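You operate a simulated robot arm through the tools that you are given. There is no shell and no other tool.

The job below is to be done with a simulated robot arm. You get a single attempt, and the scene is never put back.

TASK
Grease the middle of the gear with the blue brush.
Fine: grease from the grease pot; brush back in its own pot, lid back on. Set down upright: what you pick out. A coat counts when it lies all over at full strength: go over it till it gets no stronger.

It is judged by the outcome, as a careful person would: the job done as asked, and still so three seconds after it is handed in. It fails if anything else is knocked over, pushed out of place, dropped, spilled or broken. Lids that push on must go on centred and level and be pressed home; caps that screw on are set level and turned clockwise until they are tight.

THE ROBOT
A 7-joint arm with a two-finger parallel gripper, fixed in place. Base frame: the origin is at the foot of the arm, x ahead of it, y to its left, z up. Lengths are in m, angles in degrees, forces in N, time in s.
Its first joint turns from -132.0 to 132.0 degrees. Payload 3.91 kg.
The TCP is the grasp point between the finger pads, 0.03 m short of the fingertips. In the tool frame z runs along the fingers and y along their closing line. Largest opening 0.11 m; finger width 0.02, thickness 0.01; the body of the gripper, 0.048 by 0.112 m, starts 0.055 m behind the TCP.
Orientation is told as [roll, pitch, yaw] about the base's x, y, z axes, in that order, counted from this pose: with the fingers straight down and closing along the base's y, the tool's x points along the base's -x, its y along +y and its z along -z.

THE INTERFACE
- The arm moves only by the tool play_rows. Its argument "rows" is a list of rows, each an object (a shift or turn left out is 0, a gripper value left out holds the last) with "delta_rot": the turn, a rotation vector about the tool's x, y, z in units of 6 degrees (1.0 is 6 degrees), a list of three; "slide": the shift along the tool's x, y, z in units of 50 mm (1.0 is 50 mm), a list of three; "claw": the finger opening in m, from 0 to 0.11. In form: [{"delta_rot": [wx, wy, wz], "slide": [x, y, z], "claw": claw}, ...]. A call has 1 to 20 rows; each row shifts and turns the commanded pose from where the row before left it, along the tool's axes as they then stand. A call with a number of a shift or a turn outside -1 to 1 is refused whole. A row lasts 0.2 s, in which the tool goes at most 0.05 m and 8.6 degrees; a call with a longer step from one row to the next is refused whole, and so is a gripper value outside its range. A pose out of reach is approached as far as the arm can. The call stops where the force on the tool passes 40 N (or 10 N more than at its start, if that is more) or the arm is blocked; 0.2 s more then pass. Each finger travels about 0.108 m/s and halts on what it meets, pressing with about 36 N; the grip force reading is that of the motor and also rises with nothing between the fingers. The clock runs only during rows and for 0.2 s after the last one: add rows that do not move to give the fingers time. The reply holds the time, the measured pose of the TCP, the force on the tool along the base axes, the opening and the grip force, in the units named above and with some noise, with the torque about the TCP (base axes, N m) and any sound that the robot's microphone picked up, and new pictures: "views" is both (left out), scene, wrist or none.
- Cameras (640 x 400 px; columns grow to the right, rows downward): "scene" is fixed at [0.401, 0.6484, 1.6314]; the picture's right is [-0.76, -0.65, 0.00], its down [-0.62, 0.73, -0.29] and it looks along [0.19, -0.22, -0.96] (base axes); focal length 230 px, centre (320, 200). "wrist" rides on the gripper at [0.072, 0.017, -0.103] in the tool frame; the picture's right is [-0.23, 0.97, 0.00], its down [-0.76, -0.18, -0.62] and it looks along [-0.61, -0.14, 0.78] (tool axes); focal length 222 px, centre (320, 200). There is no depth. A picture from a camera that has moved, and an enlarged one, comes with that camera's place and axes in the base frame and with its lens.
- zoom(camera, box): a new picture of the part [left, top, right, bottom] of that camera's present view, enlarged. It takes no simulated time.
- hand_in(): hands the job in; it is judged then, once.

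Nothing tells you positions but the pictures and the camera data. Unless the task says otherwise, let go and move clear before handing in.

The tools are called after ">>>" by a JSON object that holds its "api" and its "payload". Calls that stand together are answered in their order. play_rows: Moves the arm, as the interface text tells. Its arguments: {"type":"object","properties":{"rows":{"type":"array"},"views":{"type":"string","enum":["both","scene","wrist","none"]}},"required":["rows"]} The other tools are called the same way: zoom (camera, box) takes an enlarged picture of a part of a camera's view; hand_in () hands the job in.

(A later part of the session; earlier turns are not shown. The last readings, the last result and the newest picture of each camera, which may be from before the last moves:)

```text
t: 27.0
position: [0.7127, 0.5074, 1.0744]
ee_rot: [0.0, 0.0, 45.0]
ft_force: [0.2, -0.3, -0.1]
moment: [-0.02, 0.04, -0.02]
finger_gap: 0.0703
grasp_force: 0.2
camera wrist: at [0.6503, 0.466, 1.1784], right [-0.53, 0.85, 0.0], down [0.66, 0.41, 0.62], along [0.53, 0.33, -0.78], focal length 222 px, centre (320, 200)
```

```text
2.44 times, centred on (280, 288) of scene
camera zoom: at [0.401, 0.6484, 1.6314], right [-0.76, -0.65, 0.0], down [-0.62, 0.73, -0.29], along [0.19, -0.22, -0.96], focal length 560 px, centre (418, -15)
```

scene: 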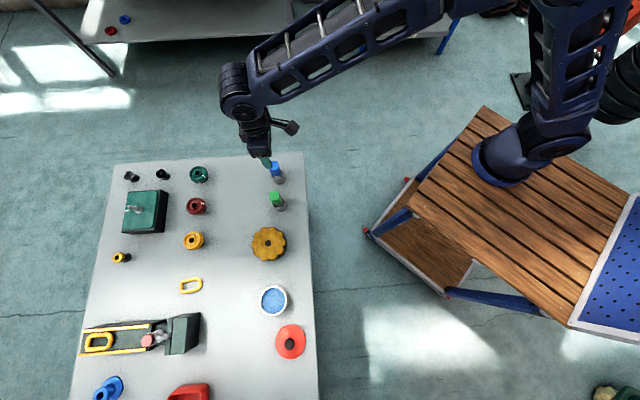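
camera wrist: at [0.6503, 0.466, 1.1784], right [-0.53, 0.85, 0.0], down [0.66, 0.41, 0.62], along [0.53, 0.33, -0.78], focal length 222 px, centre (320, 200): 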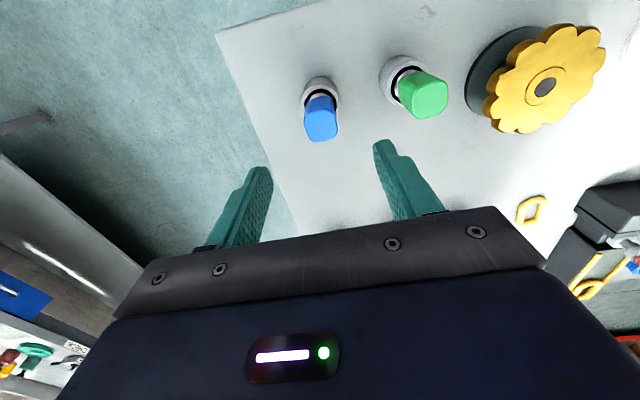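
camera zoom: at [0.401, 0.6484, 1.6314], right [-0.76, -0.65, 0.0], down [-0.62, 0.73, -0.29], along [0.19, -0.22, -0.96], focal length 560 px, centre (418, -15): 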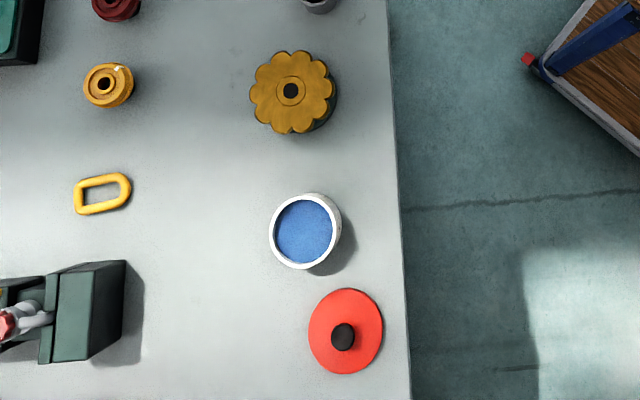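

>>> {"api": "zoom", "payload": {"camera": "wrist", "box": [290, 70, 354, 150]}}

>>> {"api": "zoom", "payload": {"camera": "scene", "box": [256, 150, 300, 210]}}

```text
5.00 times, centred on (322, 110) of wrist
camera zoom: at [0.6503, 0.466, 1.1784], right [-0.53, 0.85, 0.0], down [0.66, 0.41, 0.62], along [0.53, 0.33, -0.78], focal length 1111 px, centre (310, 650)
```

zoom: 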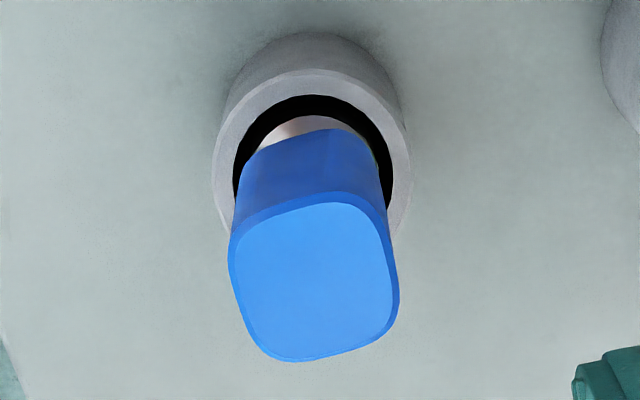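

```text
6.67 times, centred on (278, 180) of scene
camera zoom: at [0.401, 0.6484, 1.6314], right [-0.76, -0.65, 0.0], down [-0.62, 0.73, -0.29], along [0.19, -0.22, -0.96], focal length 1532 px, centre (600, 333)
```

zoom: 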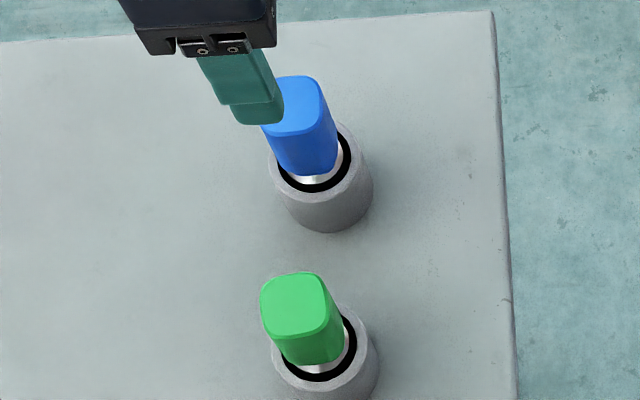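

The blue brush handle (about 28 mm square, z 0.929–0.973) is aligned with yaw 45° and lies under the TCP within 1 mm. I'll descend to z=0.960 and check before closing.

>>> {"api": "play_rows", "payload": {"rows": [{"slide": [0, 0.014, 0.45]}, {"slide": [0, 0, 0.45]}, {"slide": [0, 0, 0.45]}, {"slide": [0, 0, 0.45]}, {"slide": [0, 0, 0.488], "claw": 0.05}, {}, {}]}}

>>> {"api": "zoom", "payload": {"camera": "wrist", "box": [240, 90, 400, 215]}}

```text
t: 28.6
position: [0.7123, 0.5073, 0.959]
ee_rot: [0.0, 0.1, 44.9]
ft_force: [-0.3, -0.7, 1.1]
moment: [-0.01, -0.01, -0.02]
finger_gap: 0.0499
grasp_force: 0.0
camera wrist: at [0.6501, 0.4668, 1.0626], right [-0.53, 0.85, 0.0], down [0.66, 0.41, 0.62], along [0.53, 0.33, -0.78], focal length 222 px, centre (320, 200)
```

scene: 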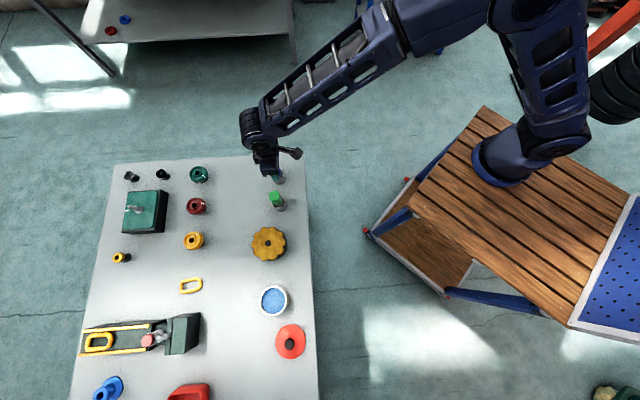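
wrist: 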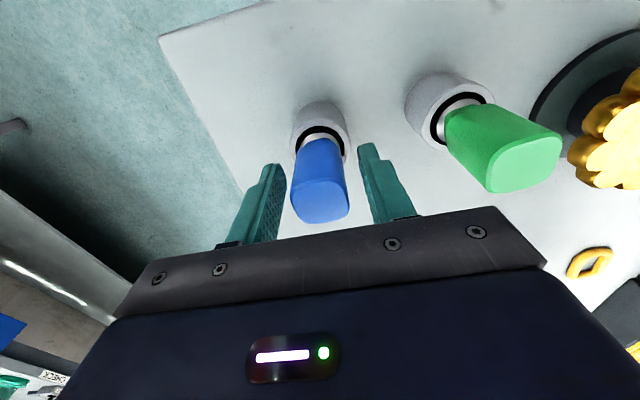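

```text
3.20 times, centred on (320, 152) of wrist
camera zoom: at [0.6501, 0.4668, 1.0626], right [-0.53, 0.85, 0.0], down [0.66, 0.41, 0.62], along [0.53, 0.33, -0.78], focal length 711 px, centre (320, 352)
```

zoom: 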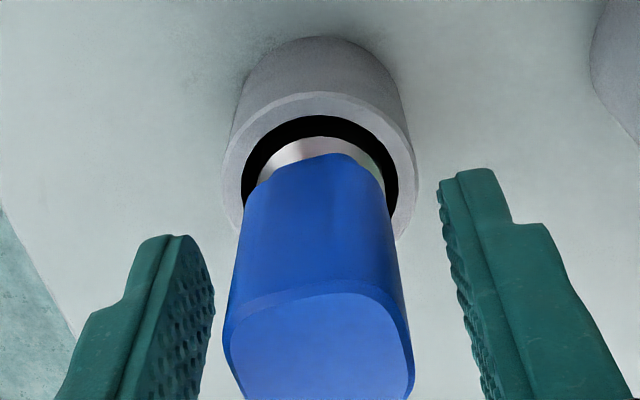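

The handle is centred between the pads. I'll close on it.

>>> {"api": "play_rows", "payload": {"rows": [{"claw": 0.035}, {"claw": 0.025}, {"claw": 0.015}, {}, {}]}}

>>> {"api": "zoom", "payload": {"camera": "wrist", "box": [240, 90, 400, 215]}}

```text
t: 29.8
position: [0.7118, 0.5093, 0.9585]
ee_rot: [0.0, 0.1, 45.0]
ft_force: [0.5, -0.3, -0.5]
moment: [0.03, -0.01, 0.03]
finger_gap: 0.0302
grasp_force: 35.9
camera wrist: at [0.6501, 0.4668, 1.0627], right [-0.53, 0.85, 0.0], down [0.66, 0.41, 0.62], along [0.53, 0.33, -0.78], focal length 222 px, centre (320, 200)
```

scene: 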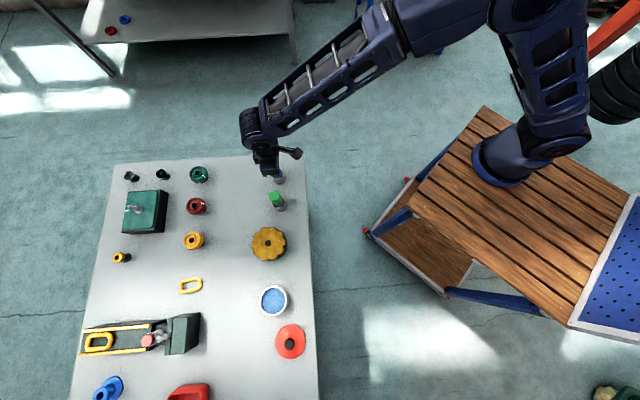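
wrist: 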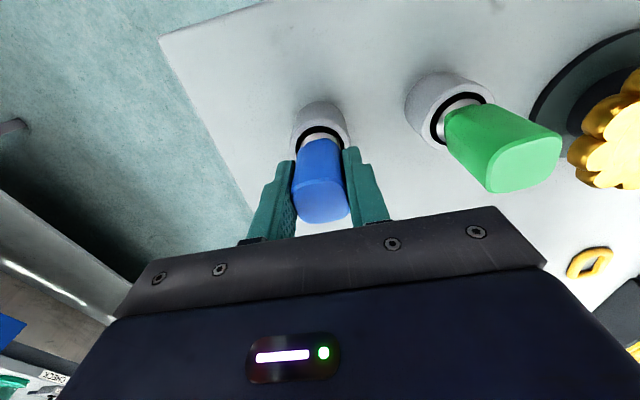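

```text
3.20 times, centred on (320, 152) of wrist
camera zoom: at [0.6501, 0.4668, 1.0627], right [-0.53, 0.85, 0.0], down [0.66, 0.41, 0.62], along [0.53, 0.33, -0.78], focal length 711 px, centre (320, 352)
```

zoom: 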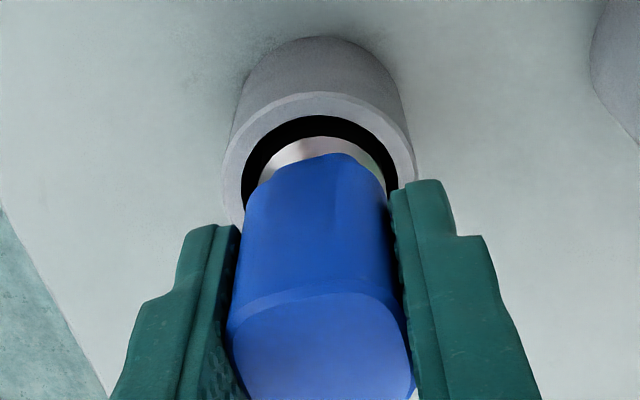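

The brush is gripped (30 mm opening). I'll lift it straight up out of its pot.

>>> {"api": "play_rows", "payload": {"rows": [{"slide": [0, 0, -0.1]}, {"slide": [0, 0, -0.2]}, {"slide": [0, 0, -0.3]}, {"slide": [0, 0, -0.4]}, {"slide": [0, 0, -0.5]}, {"slide": [0, 0, -0.5]}, {"slide": [0, 0, -0.5]}, {}]}}

>>> {"api": "zoom", "payload": {"camera": "wrist", "box": [220, 30, 420, 215]}}

```text
t: 31.6
position: [0.7112, 0.5076, 1.0832]
ee_rot: [-0.1, 0.1, 45.0]
ft_force: [-0.2, 0.7, -0.1]
moment: [0.02, -0.02, 0.0]
finger_gap: 0.0302
grasp_force: 36.1
camera wrist: at [0.6495, 0.4659, 1.1875], right [-0.53, 0.85, 0.0], down [0.66, 0.41, 0.62], along [0.53, 0.33, -0.78], focal length 222 px, centre (320, 200)
```

scene: 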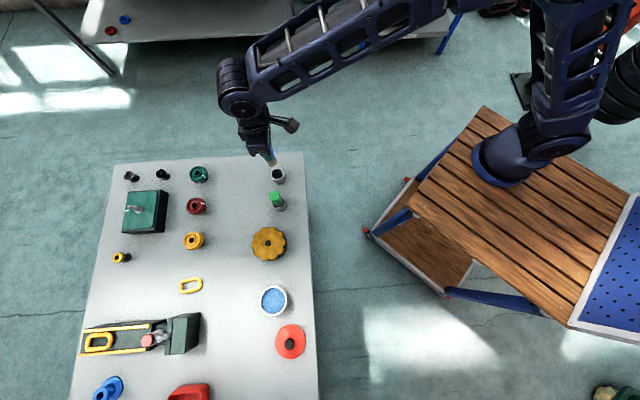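
wrist: 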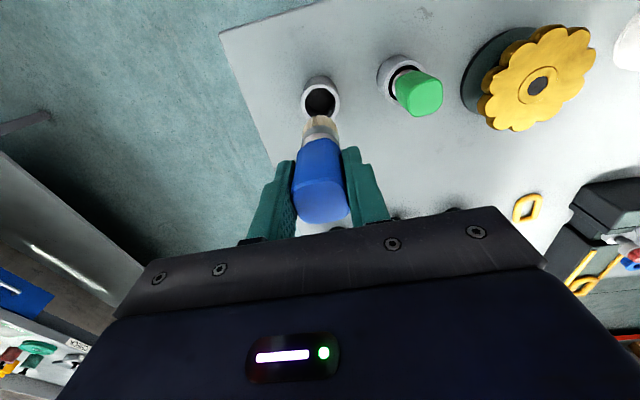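

```text
2.16 times, centred on (320, 122) of wrist
camera zoom: at [0.6495, 0.4659, 1.1875], right [-0.53, 0.85, 0.0], down [0.66, 0.41, 0.62], along [0.53, 0.33, -0.78], focal length 480 px, centre (320, 368)
```

zoom: 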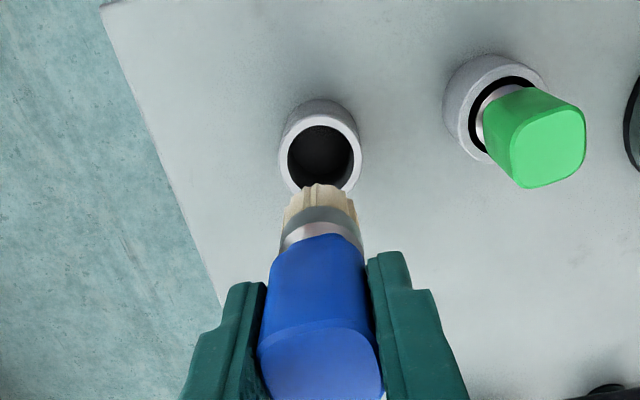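

The brush is out, with a tuft of bristles about 0.09 m below the TCP. I'll raise a little and carry it over the grease pot at (0.445, 0.802).

>>> {"api": "play_rows", "payload": {"rows": [{"slide": [0, 0, -0.8]}, {"slide": [-0.0424, 0.8816, 0]}, {"slide": [-0.0424, 0.8816, 0]}, {"slide": [-0.0424, 0.8816, 0]}, {"slide": [-0.0424, 0.8816, 0]}, {"slide": [-0.0424, 0.8816, 0]}, {"slide": [-0.0424, 0.8816, 0]}, {"slide": [-0.0424, 0.8816, 0]}, {"slide": [-0.0424, 0.8816, 0]}, {"slide": [-0.0424, 0.8816, 0]}, {}, {}]}}

>>> {"api": "zoom", "payload": {"camera": "wrist", "box": [220, 30, 420, 215]}}

```text
t: 34.2
position: [0.4447, 0.7981, 1.1227]
ee_rot: [0.0, 0.0, 45.0]
ft_force: [0.1, -0.7, -0.1]
moment: [0.0, 0.0, 0.0]
finger_gap: 0.0302
grasp_force: 36.2
camera wrist: at [0.3818, 0.7575, 1.2266], right [-0.53, 0.85, 0.0], down [0.66, 0.41, 0.62], along [0.53, 0.33, -0.78], focal length 222 px, centre (320, 200)
```

scene: 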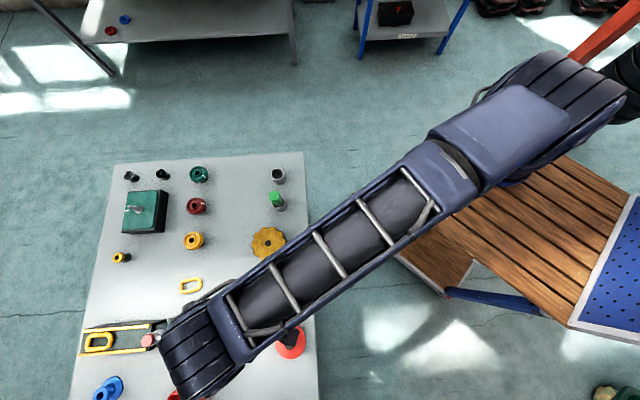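
wrist: 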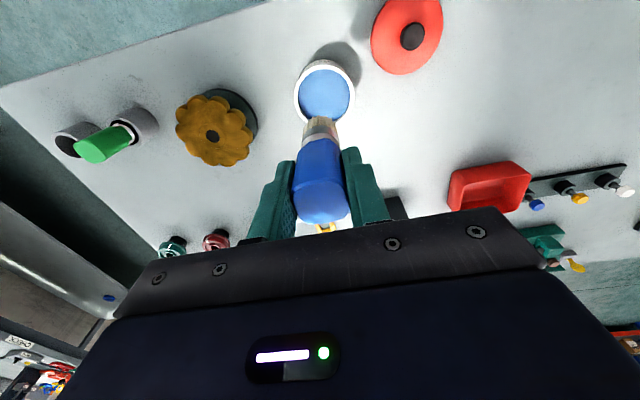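

```text
2.16 times, centred on (320, 122) of wrist
camera zoom: at [0.3818, 0.7575, 1.2266], right [-0.53, 0.85, 0.0], down [0.66, 0.41, 0.62], along [0.53, 0.33, -0.78], focal length 480 px, centre (320, 368)
```

zoom: 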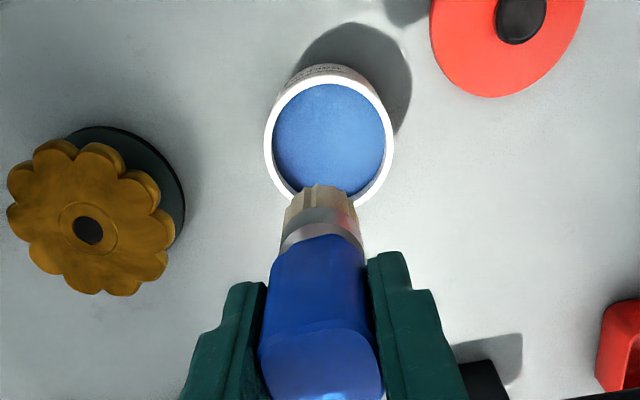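

The arm is near its reach limit at this height (about 4 mm short in y), which should resolve as it lowers. I'll descend to just above the rim and check alignment.

>>> {"api": "play_rows", "payload": {"rows": [{"slide": [0, 0, 0.4]}, {"slide": [0, 0, 0.4]}, {"slide": [0, 0, 0.4]}, {"slide": [0, 0, 0.4]}, {"slide": [0, 0, 0.45]}, {}, {}], "views": "wrist"}}

>>> {"api": "zoom", "payload": {"camera": "wrist", "box": [220, 30, 420, 215]}}

```text
t: 35.8
position: [0.4442, 0.7998, 1.0209]
ee_rot: [0.0, 0.0, 45.1]
ft_force: [0.5, 0.2, -0.5]
moment: [-0.03, 0.0, -0.01]
finger_gap: 0.0305
grasp_force: 36.1
camera wrist: at [0.3821, 0.7589, 1.125], right [-0.53, 0.85, 0.0], down [0.66, 0.41, 0.62], along [0.53, 0.33, -0.78], focal length 222 px, centre (320, 200)
```

wrist: 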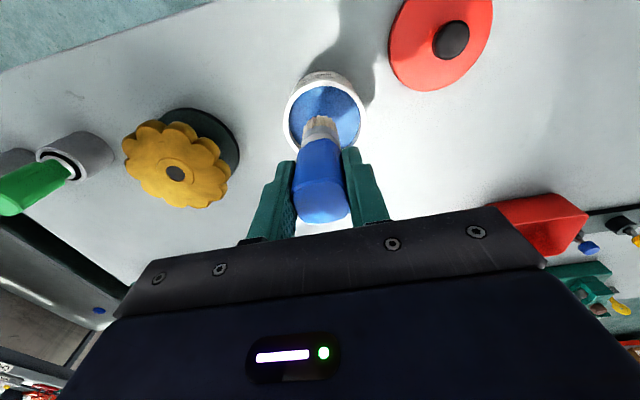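

```text
2.16 times, centred on (320, 122) of wrist
camera zoom: at [0.3821, 0.7589, 1.125], right [-0.53, 0.85, 0.0], down [0.66, 0.41, 0.62], along [0.53, 0.33, -0.78], focal length 480 px, centre (320, 368)
```

zoom: 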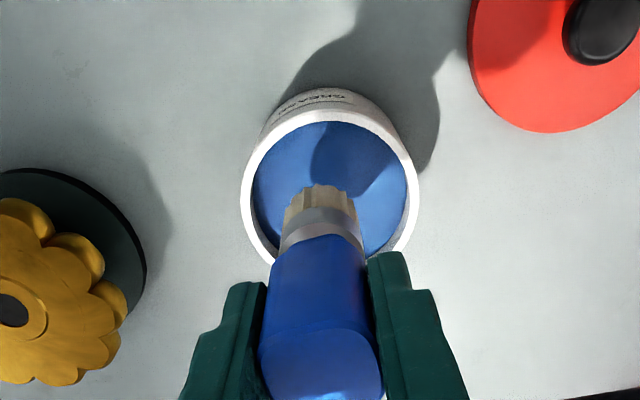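

>>> {"api": "play_rows", "payload": {"rows": [{"slide": [0, 0.06, 0.2]}, {"slide": [0, 0, 0.2]}, {"slide": [0, 0, 0.1]}, {"slide": [0, 0, 0.1]}, {}], "views": "none"}}

>>> {"api": "zoom", "payload": {"camera": "wrist", "box": [220, 30, 420, 215]}}

```text
t: 37.0
position: [0.442, 0.8036, 0.9946]
ee_rot: [0.1, -0.3, 45.1]
ft_force: [0.8, -2.6, 29.7]
moment: [-0.06, -0.02, -0.03]
finger_gap: 0.0301
grasp_force: 35.6
```

```text
2.16 times, centred on (320, 122) of wrist
camera zoom: at [0.3794, 0.7615, 1.098], right [-0.53, 0.85, 0.0], down [0.66, 0.41, 0.63], along [0.53, 0.33, -0.78], focal length 480 px, centre (320, 368)
```

zoom: 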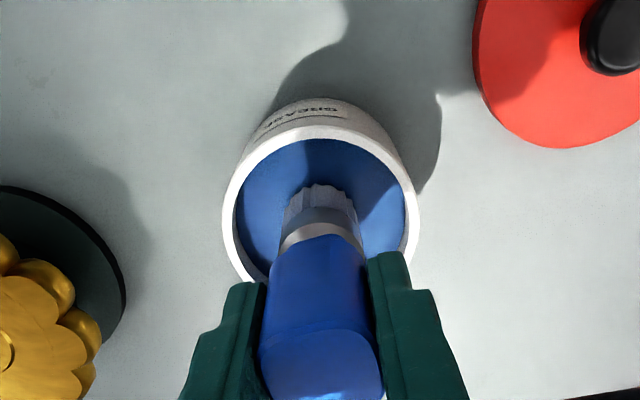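

The bristles have met the grease (30 N at TCP z≈0.995) and are taking on blue. I'll ease the pressure and swirl gently in the grease.

>>> {"api": "play_rows", "payload": {"rows": [{"slide": [0, 0, -0.045]}, {"slide": [0.1, 0, 0]}, {"slide": [0, 0.1, 0]}, {"slide": [-0.1, 0, 0]}, {"slide": [-0.1, 0, 0]}, {"slide": [0, -0.1, 0]}, {"slide": [0, -0.1, 0]}, {"slide": [0.1, 0, 0]}, {"slide": [0, 0.1, 0]}, {}], "views": "none"}}

>>> {"api": "zoom", "payload": {"camera": "wrist", "box": [220, 30, 420, 215]}}

```text
t: 39.2
position: [0.4429, 0.8039, 0.9939]
ee_rot: [0.0, 0.1, 45.0]
ft_force: [3.1, -0.7, 9.7]
moment: [-0.16, -0.2, 0.0]
finger_gap: 0.0301
grasp_force: 36.3
```

```text
2.16 times, centred on (320, 122) of wrist
camera zoom: at [0.3799, 0.7617, 1.0974], right [-0.53, 0.85, 0.0], down [0.66, 0.41, 0.62], along [0.53, 0.33, -0.78], focal length 480 px, centre (320, 368)
```

zoom: 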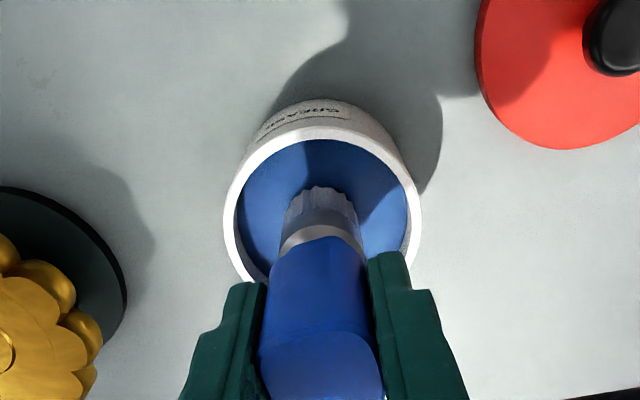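

>>> {"api": "play_rows", "payload": {"rows": [{"slide": [0, 0, -0.1]}, {"slide": [0, 0, -0.3]}, {"slide": [0, 0, -0.4]}, {"slide": [0, 0, -0.4]}, {}], "views": "none"}}

>>> {"api": "zoom", "payload": {"camera": "wrist", "box": [280, 60, 360, 215]}}

```text
t: 40.4
position: [0.4408, 0.8047, 1.0534]
ee_rot: [0.0, 0.1, 45.2]
ft_force: [0.5, 0.2, -0.8]
moment: [0.02, 0.02, 0.0]
finger_gap: 0.0302
grasp_force: 36.0
```

```text
2.58 times, centred on (320, 138) of wrist
camera zoom: at [0.3802, 0.7625, 1.1574], right [-0.53, 0.85, 0.0], down [0.66, 0.41, 0.62], along [0.53, 0.33, -0.78], focal length 573 px, centre (320, 361)
```

zoom: 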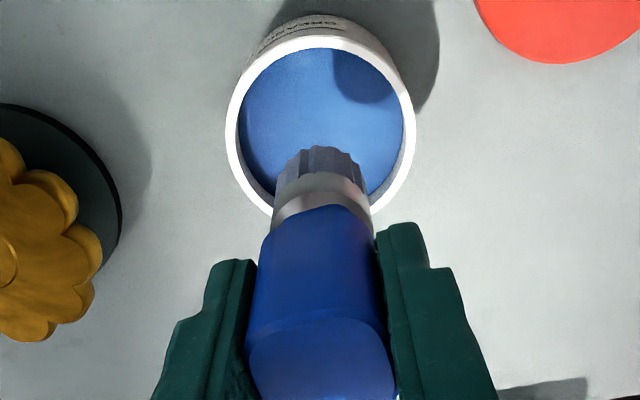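

The bristles are loaded (tan turned blue-grey). I'll carry the brush over the gear at height and measure the hub's exact position.

>>> {"api": "play_rows", "payload": {"rows": [{"slide": [-0.049, -0.681, -0.266]}, {"slide": [-0.049, -0.681, -0.266]}, {"slide": [-0.049, -0.681, -0.266]}, {"slide": [-0.049, -0.681, -0.266]}, {"slide": [-0.049, -0.681, -0.266]}, {}, {}], "views": "wrist"}}

>>> {"api": "zoom", "payload": {"camera": "wrist", "box": [260, 50, 380, 150]}}

```text
t: 42.0
position: [0.5704, 0.6914, 1.1211]
ee_rot: [0.0, 0.0, 45.0]
ft_force: [-0.3, 0.0, -0.6]
moment: [0.0, 0.02, -0.02]
finger_gap: 0.0297
grasp_force: 36.2
camera wrist: at [0.5087, 0.6504, 1.2241], right [-0.53, 0.85, 0.0], down [0.66, 0.41, 0.62], along [0.53, 0.33, -0.78], focal length 222 px, centre (320, 200)
```

wrist: 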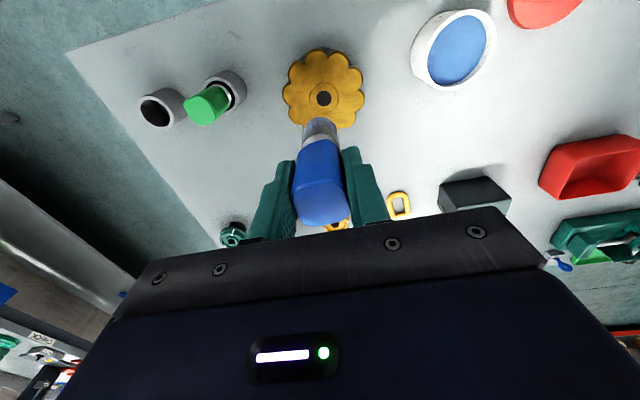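

```text
4.00 times, centred on (320, 100) of wrist
camera zoom: at [0.5087, 0.6504, 1.2241], right [-0.53, 0.85, 0.0], down [0.66, 0.41, 0.62], along [0.53, 0.33, -0.78], focal length 888 px, centre (320, 600)
```

zoom: 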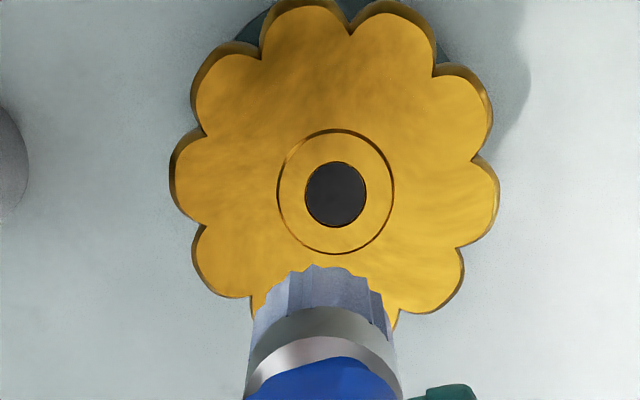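

The hub ring is about 18 mm radius with a 10 mm radius dark bore, about 5 mm to the side of the brush axis. I'll correct for that and lower closer.

>>> {"api": "play_rows", "payload": {"rows": [{"slide": [0, 0.098, 0.4]}, {"slide": [0, 0, 0.4]}, {"slide": [0, 0, 0.5]}, {}, {}], "views": "none"}}

>>> {"api": "zoom", "payload": {"camera": "wrist", "box": [260, 60, 380, 160]}}

```text
t: 43.2
position: [0.5683, 0.6944, 1.0548]
ee_rot: [-0.1, 0.0, 45.0]
ft_force: [0.7, 0.2, -0.6]
moment: [0.0, -0.01, 0.01]
finger_gap: 0.0303
grasp_force: 36.3
```

```text
4.00 times, centred on (320, 110) of wrist
camera zoom: at [0.5052, 0.6535, 1.1587], right [-0.53, 0.85, 0.0], down [0.66, 0.41, 0.62], along [0.53, 0.33, -0.78], focal length 888 px, centre (320, 560)
```

zoom: 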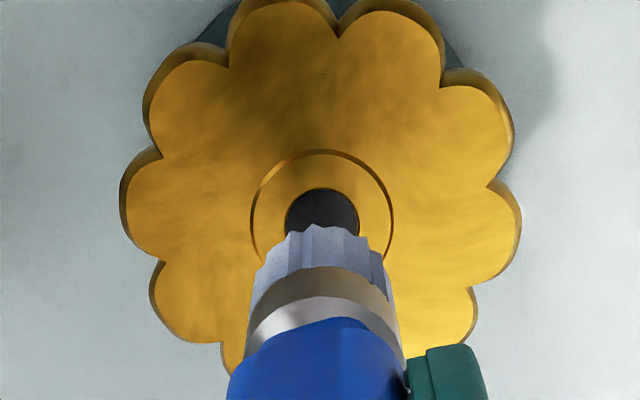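

The brush axis is now over the hub within half a millimetre. I'll lower gently to contact.

>>> {"api": "play_rows", "payload": {"rows": [{"slide": [0, 0.01, 0.3]}, {"slide": [0, 0, 0.25]}, {"slide": [0, 0, 0.06]}, {"slide": [0, 0, 0.04]}, {}], "views": "none"}}

>>> {"api": "zoom", "payload": {"camera": "wrist", "box": [260, 60, 380, 160]}}

```text
t: 44.4
position: [0.5673, 0.6951, 1.0227]
ee_rot: [0.1, -0.1, 45.0]
ft_force: [-0.6, 0.5, -1.0]
moment: [0.01, 0.01, 0.0]
finger_gap: 0.0305
grasp_force: 35.9
```

```text
4.00 times, centred on (320, 110) of wrist
camera zoom: at [0.5056, 0.6541, 1.1265], right [-0.53, 0.85, 0.0], down [0.66, 0.41, 0.62], along [0.53, 0.33, -0.78], focal length 888 px, centre (320, 560)
```

zoom: 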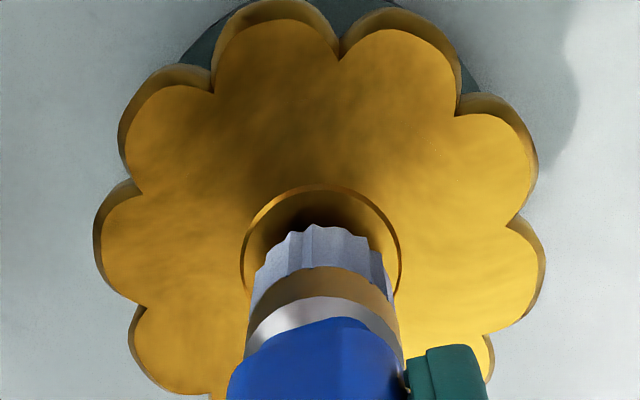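

>>> {"api": "play_rows", "payload": {"rows": [{"slide": [0, 0, 0.04]}, {"slide": [0, 0, 0.04]}, {}], "views": "none"}}

```text
t: 45.2
position: [0.5682, 0.6957, 1.0179]
ee_rot: [0.0, 0.0, 45.0]
ft_force: [-0.5, -0.2, -0.1]
moment: [0.0, -0.01, 0.03]
finger_gap: 0.0302
grasp_force: 36.3
```

>>> {"api": "play_rows", "payload": {"rows": [{"slide": [0, 0, 0.04]}, {"slide": [0, 0, 0.03]}, {}], "views": "none"}}

>>> {"api": "zoom", "payload": {"camera": "wrist", "box": [260, 60, 380, 160]}}

```text
t: 46.0
position: [0.5683, 0.6952, 1.0149]
ee_rot: [-0.1, 0.1, 45.0]
ft_force: [-0.4, 0.3, 0.0]
moment: [-0.01, 0.03, 0.01]
finger_gap: 0.0303
grasp_force: 36.0
```

```text
4.00 times, centred on (320, 110) of wrist
camera zoom: at [0.5058, 0.6539, 1.1191], right [-0.53, 0.85, 0.0], down [0.66, 0.41, 0.62], along [0.53, 0.33, -0.78], focal length 888 px, centre (320, 560)
```

zoom: 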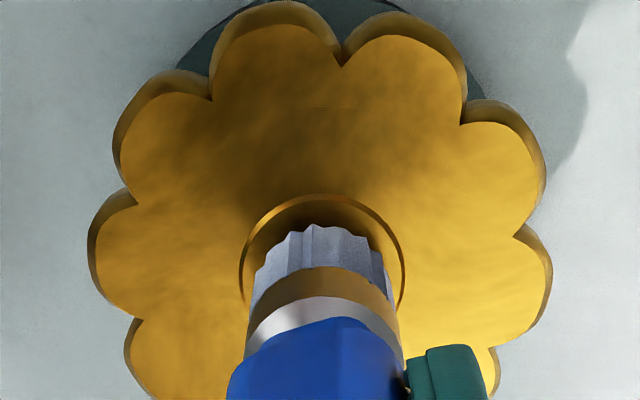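

>>> {"api": "play_rows", "payload": {"rows": [{"slide": [0, 0, 0.04]}, {"slide": [0, 0, 0.04]}, {}], "views": "none"}}

>>> {"api": "zoom", "payload": {"camera": "wrist", "box": [260, 60, 380, 160]}}

```text
t: 46.8
position: [0.5665, 0.6956, 1.0137]
ee_rot: [0.0, -0.2, 45.0]
ft_force: [1.7, 0.9, 29.8]
moment: [0.12, -0.2, -0.08]
finger_gap: 0.0305
grasp_force: 35.8
```

```text
4.00 times, centred on (320, 110) of wrist
camera zoom: at [0.5049, 0.6533, 1.1165], right [-0.53, 0.85, 0.0], down [0.66, 0.41, 0.63], along [0.53, 0.33, -0.78], focal length 888 px, centre (320, 560)
```

zoom: 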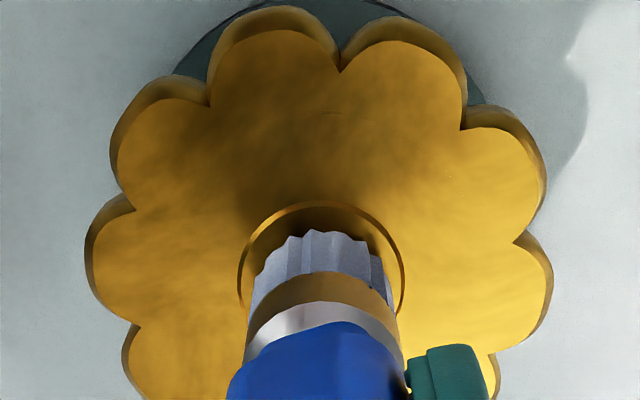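

Contact is made with about 30 N. I'll ease off to lighter pressure and brush one small circle over the hub.

>>> {"api": "play_rows", "payload": {"rows": [{"slide": [0, 0, -0.04]}, {}, {"slide": [0.1, 0, 0]}], "views": "none"}}

```text
t: 47.6
position: [0.5635, 0.6905, 1.0128]
ee_rot: [0.0, 0.0, 44.9]
ft_force: [3.8, 2.6, 17.9]
moment: [0.26, -0.29, -0.03]
finger_gap: 0.0298
grasp_force: 35.4
```

>>> {"api": "play_rows", "payload": {"rows": [{"slide": [0.01, 0, -0.015]}, {"slide": [-0.035, 0.08, 0]}, {"slide": [-0.08, 0.035, 0]}, {"slide": [-0.08, -0.035, 0]}, {"slide": [-0.035, -0.08, 0]}, {"slide": [0.035, -0.08, 0]}, {"slide": [0.08, -0.035, 0]}, {"slide": [0.08, 0.035, 0]}, {"slide": [0.035, 0.08, 0]}, {"slide": [-0.11, 0, 0]}, {}], "views": "none"}}

>>> {"api": "zoom", "payload": {"camera": "wrist", "box": [260, 60, 380, 160]}}

```text
t: 50.0
position: [0.5679, 0.6964, 1.0141]
ee_rot: [0.1, 0.0, 45.1]
ft_force: [0.4, 0.3, -1.1]
moment: [0.03, 0.01, 0.0]
finger_gap: 0.0302
grasp_force: 36.0
```

```text
4.00 times, centred on (320, 110) of wrist
camera zoom: at [0.5055, 0.6544, 1.1168], right [-0.53, 0.85, 0.0], down [0.66, 0.41, 0.62], along [0.53, 0.33, -0.78], focal length 888 px, centre (320, 560)
```

zoom: 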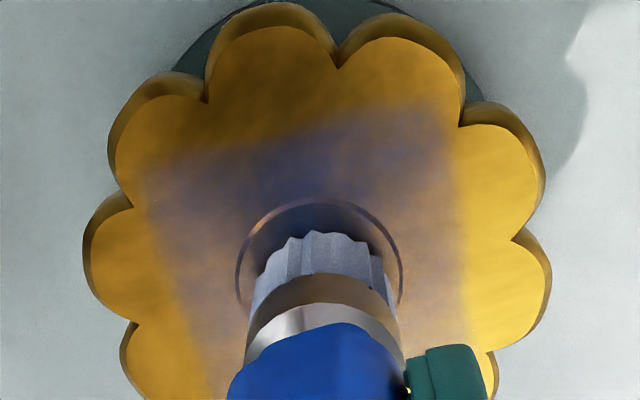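

A bluish film is appearing around the hub. I'll lift and inspect the coat.

>>> {"api": "play_rows", "payload": {"rows": [{"slide": [0, 0, -0.3]}, {"slide": [0, 0, -0.7]}, {"slide": [0, 0, -0.9]}, {}, {}], "views": "scene"}}

>>> {"api": "zoom", "payload": {"camera": "wrist", "box": [260, 40, 380, 140]}}

```text
t: 51.2
position: [0.5668, 0.6946, 1.111]
ee_rot: [0.1, 0.0, 44.9]
ft_force: [0.6, 0.4, -0.6]
moment: [0.01, 0.01, 0.03]
finger_gap: 0.0299
grasp_force: 35.5
```

scene: 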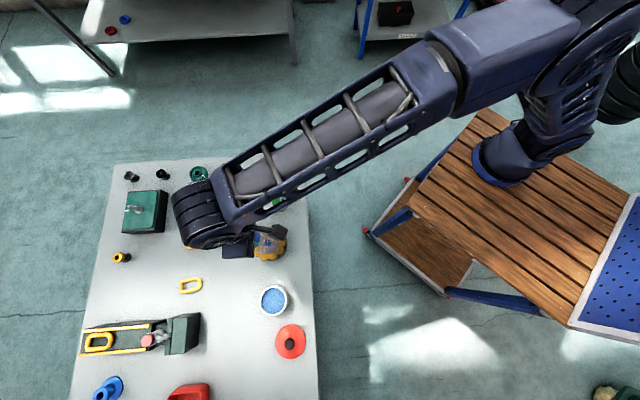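

```text
4.00 times, centred on (320, 90) of wrist
camera zoom: at [0.5046, 0.6542, 1.2142], right [-0.53, 0.85, 0.0], down [0.66, 0.41, 0.62], along [0.53, 0.33, -0.78], focal length 888 px, centre (320, 640)
```

zoom: 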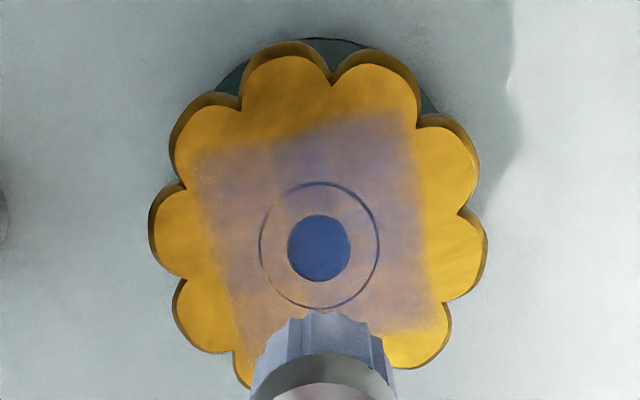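

>>> {"api": "zoom", "payload": {"camera": "wrist", "box": [290, 55, 350, 125]}}

>>> {"api": "zoom", "payload": {"camera": "scene", "box": [240, 215, 300, 275]}}

```text
5.71 times, centred on (320, 90) of wrist
camera zoom: at [0.5046, 0.6542, 1.2142], right [-0.53, 0.85, 0.0], down [0.66, 0.41, 0.62], along [0.53, 0.33, -0.78], focal length 1269 px, centre (320, 829)
```

zoom: 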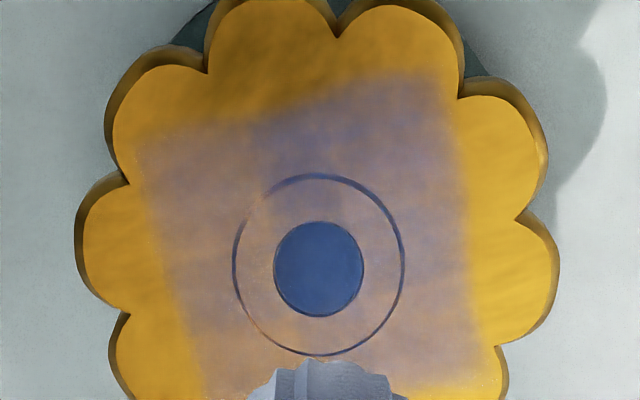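

```text
6.67 times, centred on (270, 245) of scene
camera zoom: at [0.401, 0.6484, 1.6314], right [-0.76, -0.65, 0.0], down [-0.62, 0.73, -0.29], along [0.19, -0.22, -0.96], focal length 1532 px, centre (653, -100)
```

zoom: 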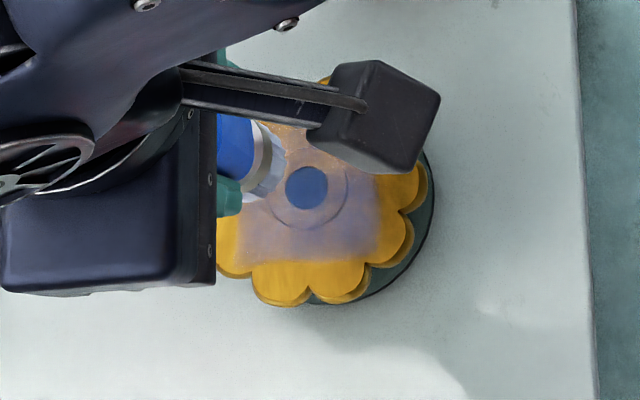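

The film covers a square patch roughly ±34 mm around the hub, still faint on the yellow. I'll go down again and brush over the whole patch with light pressure.

>>> {"api": "play_rows", "payload": {"rows": [{"slide": [0, 0, 0.9]}, {"slide": [0, 0, 0.6]}, {"slide": [0, 0, 0.3]}, {"slide": [0, 0, 0.11]}, {}], "views": "none"}}

```text
t: 52.4
position: [0.568, 0.6949, 1.0149]
ee_rot: [0.1, 0.0, 44.9]
ft_force: [0.2, 0.2, -1.8]
moment: [0.01, -0.01, -0.02]
finger_gap: 0.0304
grasp_force: 36.0
```

>>> {"api": "play_rows", "payload": {"rows": [{"slide": [0, 0, 0.02]}, {"slide": [0, 0, 0.02]}, {}], "views": "none"}}

```text
t: 53.2
position: [0.5669, 0.6946, 1.0126]
ee_rot: [0.0, -0.1, 45.0]
ft_force: [1.0, 0.7, 10.1]
moment: [0.08, -0.01, 0.01]
finger_gap: 0.0302
grasp_force: 36.0
```

>>> {"api": "play_rows", "payload": {"rows": [{"slide": [-0.18, -0.18, 0]}, {"slide": [-0.18, -0.18, 0]}, {"slide": [0, 0.24, 0]}, {"slide": [0, 0.24, 0]}, {"slide": [0, 0.24, 0]}, {"slide": [0.18, 0, 0]}, {"slide": [0, -0.24, 0]}, {"slide": [0, -0.24, 0]}, {"slide": [0, -0.24, 0]}, {"slide": [0.18, 0, 0]}, {"slide": [0, 0.24, 0]}, {"slide": [0, 0.24, 0]}, {"slide": [0, 0.24, 0]}], "views": "none"}}

>>> {"api": "zoom", "payload": {"camera": "wrist", "box": [250, 60, 390, 160]}}

```text
t: 56.0
position: [0.5549, 0.7085, 1.0105]
ee_rot: [0.0, 0.0, 45.2]
ft_force: [3.5, -2.3, 15.2]
moment: [-0.21, -0.24, 0.0]
finger_gap: 0.03
grasp_force: 35.8
```

```text
4.00 times, centred on (320, 110) of wrist
camera zoom: at [0.493, 0.6664, 1.1149], right [-0.53, 0.85, 0.0], down [0.66, 0.41, 0.62], along [0.53, 0.33, -0.78], focal length 888 px, centre (320, 560)
```

zoom: 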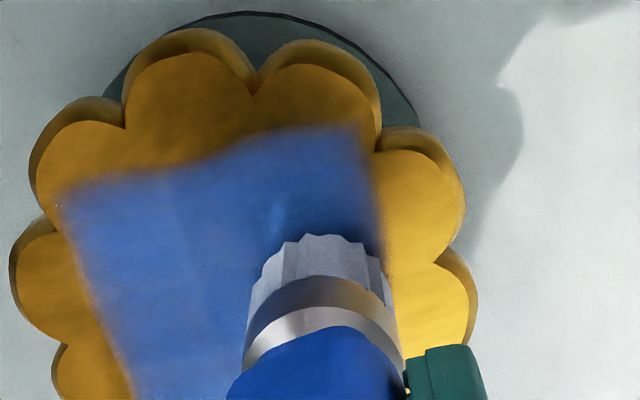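

The coat is now much stronger. I'll finish the remaining two lines of the pass.

>>> {"api": "play_rows", "payload": {"rows": [{"slide": [0.18, 0, 0]}, {"slide": [0, -0.24, 0]}, {"slide": [0, -0.24, 0]}, {"slide": [0, -0.24, 0]}, {"slide": [0.18, 0, 0]}, {"slide": [0, 0.24, 0]}, {"slide": [0, 0.24, 0]}, {"slide": [0, 0.24, 0]}, {"slide": [-0.18, -0.18, 0]}, {"slide": [-0.18, -0.18, 0]}, {"slide": [0, 0, -0.4]}, {"slide": [0, 0, -0.7]}, {"slide": [0, 0, -0.8]}, {}, {}], "views": "none"}}

>>> {"api": "zoom", "payload": {"camera": "wrist", "box": [260, 40, 380, 140]}}

>>> {"api": "zoom", "payload": {"camera": "scene", "box": [240, 215, 300, 275]}}

```text
t: 59.2
position: [0.5681, 0.6959, 1.1091]
ee_rot: [0.0, 0.0, 45.1]
ft_force: [0.4, -0.2, -1.7]
moment: [0.03, 0.01, 0.01]
finger_gap: 0.0301
grasp_force: 35.6
```

```text
4.00 times, centred on (320, 90) of wrist
camera zoom: at [0.5058, 0.6544, 1.2122], right [-0.53, 0.85, 0.0], down [0.66, 0.41, 0.62], along [0.53, 0.33, -0.78], focal length 888 px, centre (320, 640)
```

zoom: 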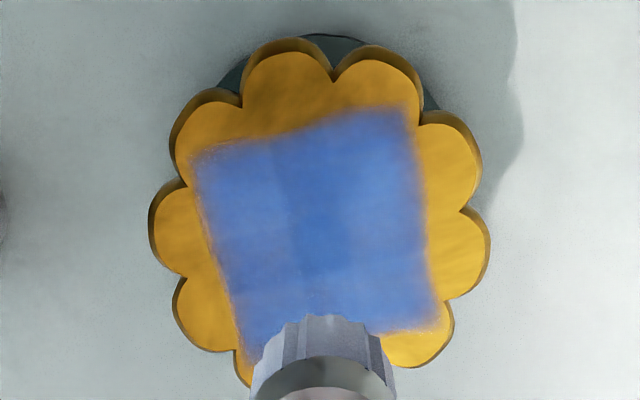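

```text
6.67 times, centred on (270, 245) of scene
camera zoom: at [0.401, 0.6484, 1.6314], right [-0.76, -0.65, 0.0], down [-0.62, 0.73, -0.29], along [0.19, -0.22, -0.96], focal length 1532 px, centre (653, -100)
```

zoom: 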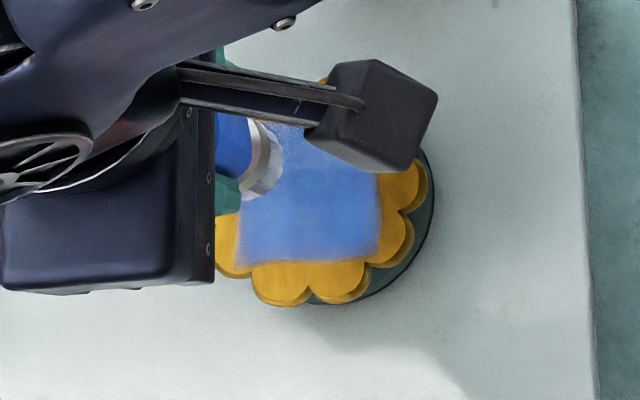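

>>> {"api": "zoom", "payload": {"camera": "wrist", "box": [290, 55, 350, 125]}}

```text
5.71 times, centred on (320, 90) of wrist
camera zoom: at [0.5058, 0.6544, 1.2122], right [-0.53, 0.85, 0.0], down [0.66, 0.41, 0.62], along [0.53, 0.33, -0.78], focal length 1269 px, centre (320, 829)
```

zoom: 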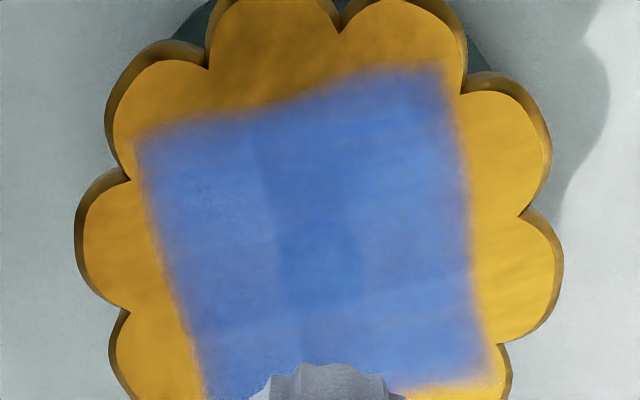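

The patch looks like it has slightly uneven tones, so I'll reload the brush from the grease pot and go over it again.

>>> {"api": "play_rows", "payload": {"rows": [{"slide": [0.061, 0.824, 0.2]}, {"slide": [0.061, 0.824, 0.2]}, {"slide": [0.061, 0.824, 0.2]}, {"slide": [0.062, 0.825, 0.2]}, {"slide": [0, 0, 0.5]}, {"slide": [0, 0, 0.5]}, {"slide": [0, 0, 0.3]}, {}, {}], "views": "none"}}

>>> {"api": "zoom", "payload": {"camera": "wrist", "box": [220, 30, 420, 215]}}

```text
t: 61.2
position: [0.443, 0.8034, 1.0006]
ee_rot: [0.0, 0.0, 45.0]
ft_force: [-0.6, -0.8, -0.5]
moment: [0.04, -0.02, -0.02]
finger_gap: 0.0295
grasp_force: 35.9
```

```text
2.16 times, centred on (320, 122) of wrist
camera zoom: at [0.3799, 0.7616, 1.1049], right [-0.53, 0.85, 0.0], down [0.66, 0.41, 0.62], along [0.53, 0.33, -0.78], focal length 480 px, centre (320, 368)
```

zoom: 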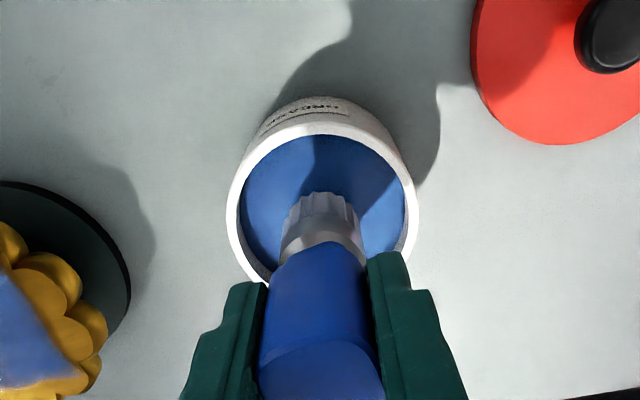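

The brush has slid up a few millimetres in the grip from the firmer contacts, so I'll keep pressure light from now on. Lowering in small steps into the grease.

>>> {"api": "play_rows", "payload": {"rows": [{"slide": [0, 0, 0.06]}, {"slide": [0, 0, 0.04]}, {"slide": [0, 0, 0.02]}, {}], "views": "none"}}

```text
t: 62.2
position: [0.4423, 0.8034, 0.9947]
ee_rot: [0.0, 0.0, 45.0]
ft_force: [-0.2, 0.3, -0.3]
moment: [0.0, 0.03, 0.02]
finger_gap: 0.0299
grasp_force: 35.6
```

>>> {"api": "play_rows", "payload": {"rows": [{"slide": [0, 0, 0.02]}, {"slide": [0, 0, 0.02]}, {}], "views": "none"}}

```text
t: 63.0
position: [0.4432, 0.8032, 0.9931]
ee_rot: [0.1, 0.0, 45.0]
ft_force: [0.6, 0.0, -0.4]
moment: [-0.01, 0.01, -0.01]
finger_gap: 0.0296
grasp_force: 36.3
```

>>> {"api": "play_rows", "payload": {"rows": [{"slide": [0, 0, 0.02]}, {"slide": [0, 0, 0.02]}, {}], "views": "none"}}

```text
t: 63.8
position: [0.442, 0.8019, 0.9912]
ee_rot: [0.0, 0.0, 45.0]
ft_force: [-0.4, -0.1, -0.7]
moment: [0.01, -0.04, 0.03]
finger_gap: 0.0297
grasp_force: 36.5
```

>>> {"api": "play_rows", "payload": {"rows": [{"slide": [0, 0, 0.02]}, {"slide": [0, 0, 0.02]}, {}], "views": "none"}}

```text
t: 64.6
position: [0.4431, 0.8037, 0.9903]
ee_rot: [0.0, -0.1, 45.0]
ft_force: [2.5, 1.3, 8.5]
moment: [0.08, -0.11, -0.01]
finger_gap: 0.0296
grasp_force: 35.8
```

Light contact with the grease (8.5 N). I'll swirl, lift, and return over the gear.

>>> {"api": "play_rows", "payload": {"rows": [{"slide": [0.1, 0, 0]}, {"slide": [0, 0.1, 0]}, {"slide": [-0.1, 0, 0]}, {"slide": [-0.1, 0, 0]}, {"slide": [0, -0.1, 0]}, {"slide": [0, -0.1, 0]}, {"slide": [0.1, 0, 0]}, {"slide": [0, 0.1, 0]}, {"slide": [0, 0, -0.2]}, {"slide": [0, 0, -0.6]}, {"slide": [0, 0, -0.7]}, {"slide": [-0.061, -0.824, -0.2]}, {"slide": [-0.061, -0.824, -0.2]}, {"slide": [-0.061, -0.824, -0.1]}, {"slide": [-0.062, -0.825, 0]}, {}, {}], "views": "none"}}

>>> {"api": "zoom", "payload": {"camera": "wrist", "box": [260, 40, 380, 140]}}

```text
t: 68.2
position: [0.5687, 0.6953, 1.0904]
ee_rot: [0.1, -0.1, 45.0]
ft_force: [-0.2, -0.3, 0.6]
moment: [-0.01, -0.03, 0.01]
finger_gap: 0.0299
grasp_force: 35.7
```

```text
4.00 times, centred on (320, 90) of wrist
camera zoom: at [0.5059, 0.6538, 1.1937], right [-0.53, 0.85, 0.0], down [0.66, 0.41, 0.62], along [0.53, 0.33, -0.78], focal length 888 px, centre (320, 640)
```

zoom: 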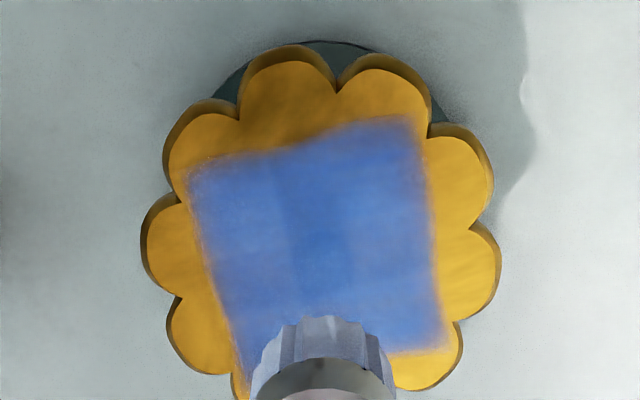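

>>> {"api": "play_rows", "payload": {"rows": [{"slide": [0, 0, 0.7]}, {"slide": [0, 0, 0.5]}, {"slide": [0, 0, 0.3]}, {}, {}], "views": "none"}}

```text
t: 69.4
position: [0.5689, 0.6957, 1.0155]
ee_rot: [-0.1, 0.0, 45.1]
ft_force: [0.7, 0.0, 0.1]
moment: [0.0, 0.01, -0.03]
finger_gap: 0.0295
grasp_force: 35.9
```

>>> {"api": "play_rows", "payload": {"rows": [{"slide": [0, 0, 0.04]}, {"slide": [0, 0, 0.03]}, {}], "views": "none"}}

```text
t: 70.2
position: [0.5682, 0.6965, 1.011]
ee_rot: [-0.1, 0.0, 45.0]
ft_force: [0.1, 0.1, -0.8]
moment: [0.03, 0.0, -0.01]
finger_gap: 0.0292
grasp_force: 36.0
```

>>> {"api": "play_rows", "payload": {"rows": [{"slide": [0, 0, 0.02]}, {"slide": [0, 0, 0.02]}, {}], "views": "none"}}

```text
t: 71.0
position: [0.5671, 0.6951, 1.0118]
ee_rot: [-0.1, -0.1, 45.1]
ft_force: [-3.9, -2.9, 22.0]
moment: [-0.24, 0.25, -0.01]
finger_gap: 0.0297
grasp_force: 36.1
```

>>> {"api": "play_rows", "payload": {"rows": [{"slide": [0, 0, -0.02]}, {"slide": [-0.2, -0.2, 0]}, {"slide": [-0.2, -0.2, 0]}, {"slide": [0, 0.2, 0]}, {"slide": [0, 0.2, 0]}, {"slide": [0, 0.2, 0]}, {"slide": [0, 0.2, 0]}, {"slide": [0.2, 0, 0]}, {"slide": [0, -0.2, 0]}, {"slide": [0, -0.2, 0]}, {"slide": [0, -0.2, 0]}, {"slide": [0, -0.2, 0]}, {"slide": [0.2, 0, 0]}, {"slide": [0, 0.2, 0]}, {"slide": [0, 0.2, 0]}, {"slide": [0, 0.2, 0]}, {"slide": [0, 0.2, 0]}], "views": "none"}}

>>> {"api": "zoom", "payload": {"camera": "wrist", "box": [250, 60, 390, 160]}}

```text
t: 74.6
position: [0.5536, 0.7092, 1.0103]
ee_rot: [0.0, 0.0, 45.1]
ft_force: [1.8, -2.0, 11.1]
moment: [-0.17, -0.13, -0.02]
finger_gap: 0.0291
grasp_force: 36.5
```

```text
4.00 times, centred on (320, 110) of wrist
camera zoom: at [0.4912, 0.6683, 1.1139], right [-0.53, 0.85, 0.0], down [0.66, 0.41, 0.62], along [0.53, 0.33, -0.78], focal length 888 px, centre (320, 560)
```

zoom: 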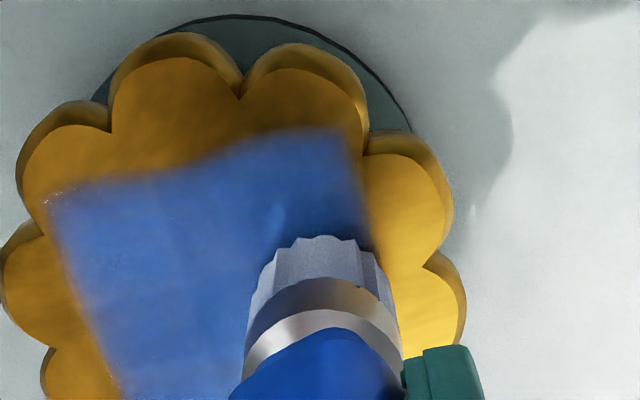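

>>> {"api": "play_rows", "payload": {"rows": [{"slide": [0.2, 0, 0]}, {"slide": [0, -0.2, 0]}, {"slide": [0, -0.2, 0]}, {"slide": [0, -0.2, 0]}, {"slide": [0, -0.2, 0]}, {"slide": [0.2, 0, 0]}, {"slide": [0, 0.2, 0]}, {"slide": [0, 0.2, 0]}, {"slide": [0, 0.2, 0]}, {"slide": [0, 0.2, 0]}, {"slide": [-0.2, 0, 0]}, {"slide": [-0.2, 0, 0]}, {"slide": [-0.2, 0, 0]}, {"slide": [-0.2, 0, 0]}, {"slide": [0, -0.2, 0]}, {"slide": [0.2, 0, 0]}, {"slide": [0.2, 0, 0]}, {"slide": [0.2, 0, 0]}, {"slide": [0.2, 0, 0]}], "views": "none"}}

>>> {"api": "zoom", "payload": {"camera": "wrist", "box": [250, 60, 390, 160]}}

```text
t: 78.6
position: [0.5463, 0.6879, 1.0105]
ee_rot: [0.1, 0.1, 44.9]
ft_force: [-0.2, -0.1, -0.5]
moment: [-0.01, -0.02, 0.01]
finger_gap: 0.0292
grasp_force: 36.1
```

```text
4.00 times, centred on (320, 110) of wrist
camera zoom: at [0.4838, 0.6465, 1.1143], right [-0.53, 0.85, 0.0], down [0.66, 0.41, 0.62], along [0.53, 0.33, -0.78], focal length 888 px, centre (320, 560)
```

zoom: 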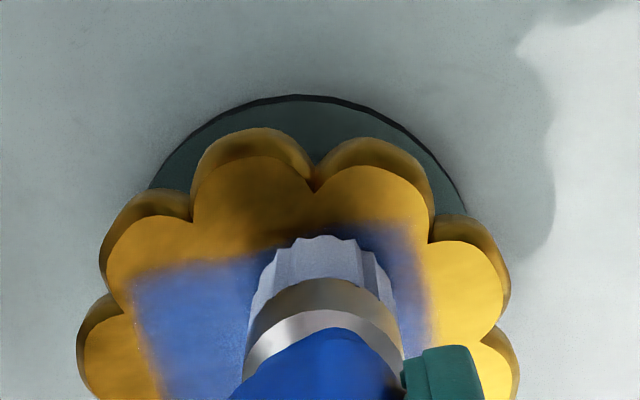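

Contact has just been lost at this corner; I'll lower 1 mm and continue.

>>> {"api": "play_rows", "payload": {"rows": [{"slide": [0, 0, 0.02]}, {"slide": [-0.1, 0, 0.01]}, {}], "views": "none"}}

```text
t: 79.4
position: [0.55, 0.691, 1.0108]
ee_rot: [-0.1, -0.2, 45.0]
ft_force: [-4.1, -4.0, 23.1]
moment: [-0.27, 0.31, 0.0]
finger_gap: 0.0293
grasp_force: 36.0
```

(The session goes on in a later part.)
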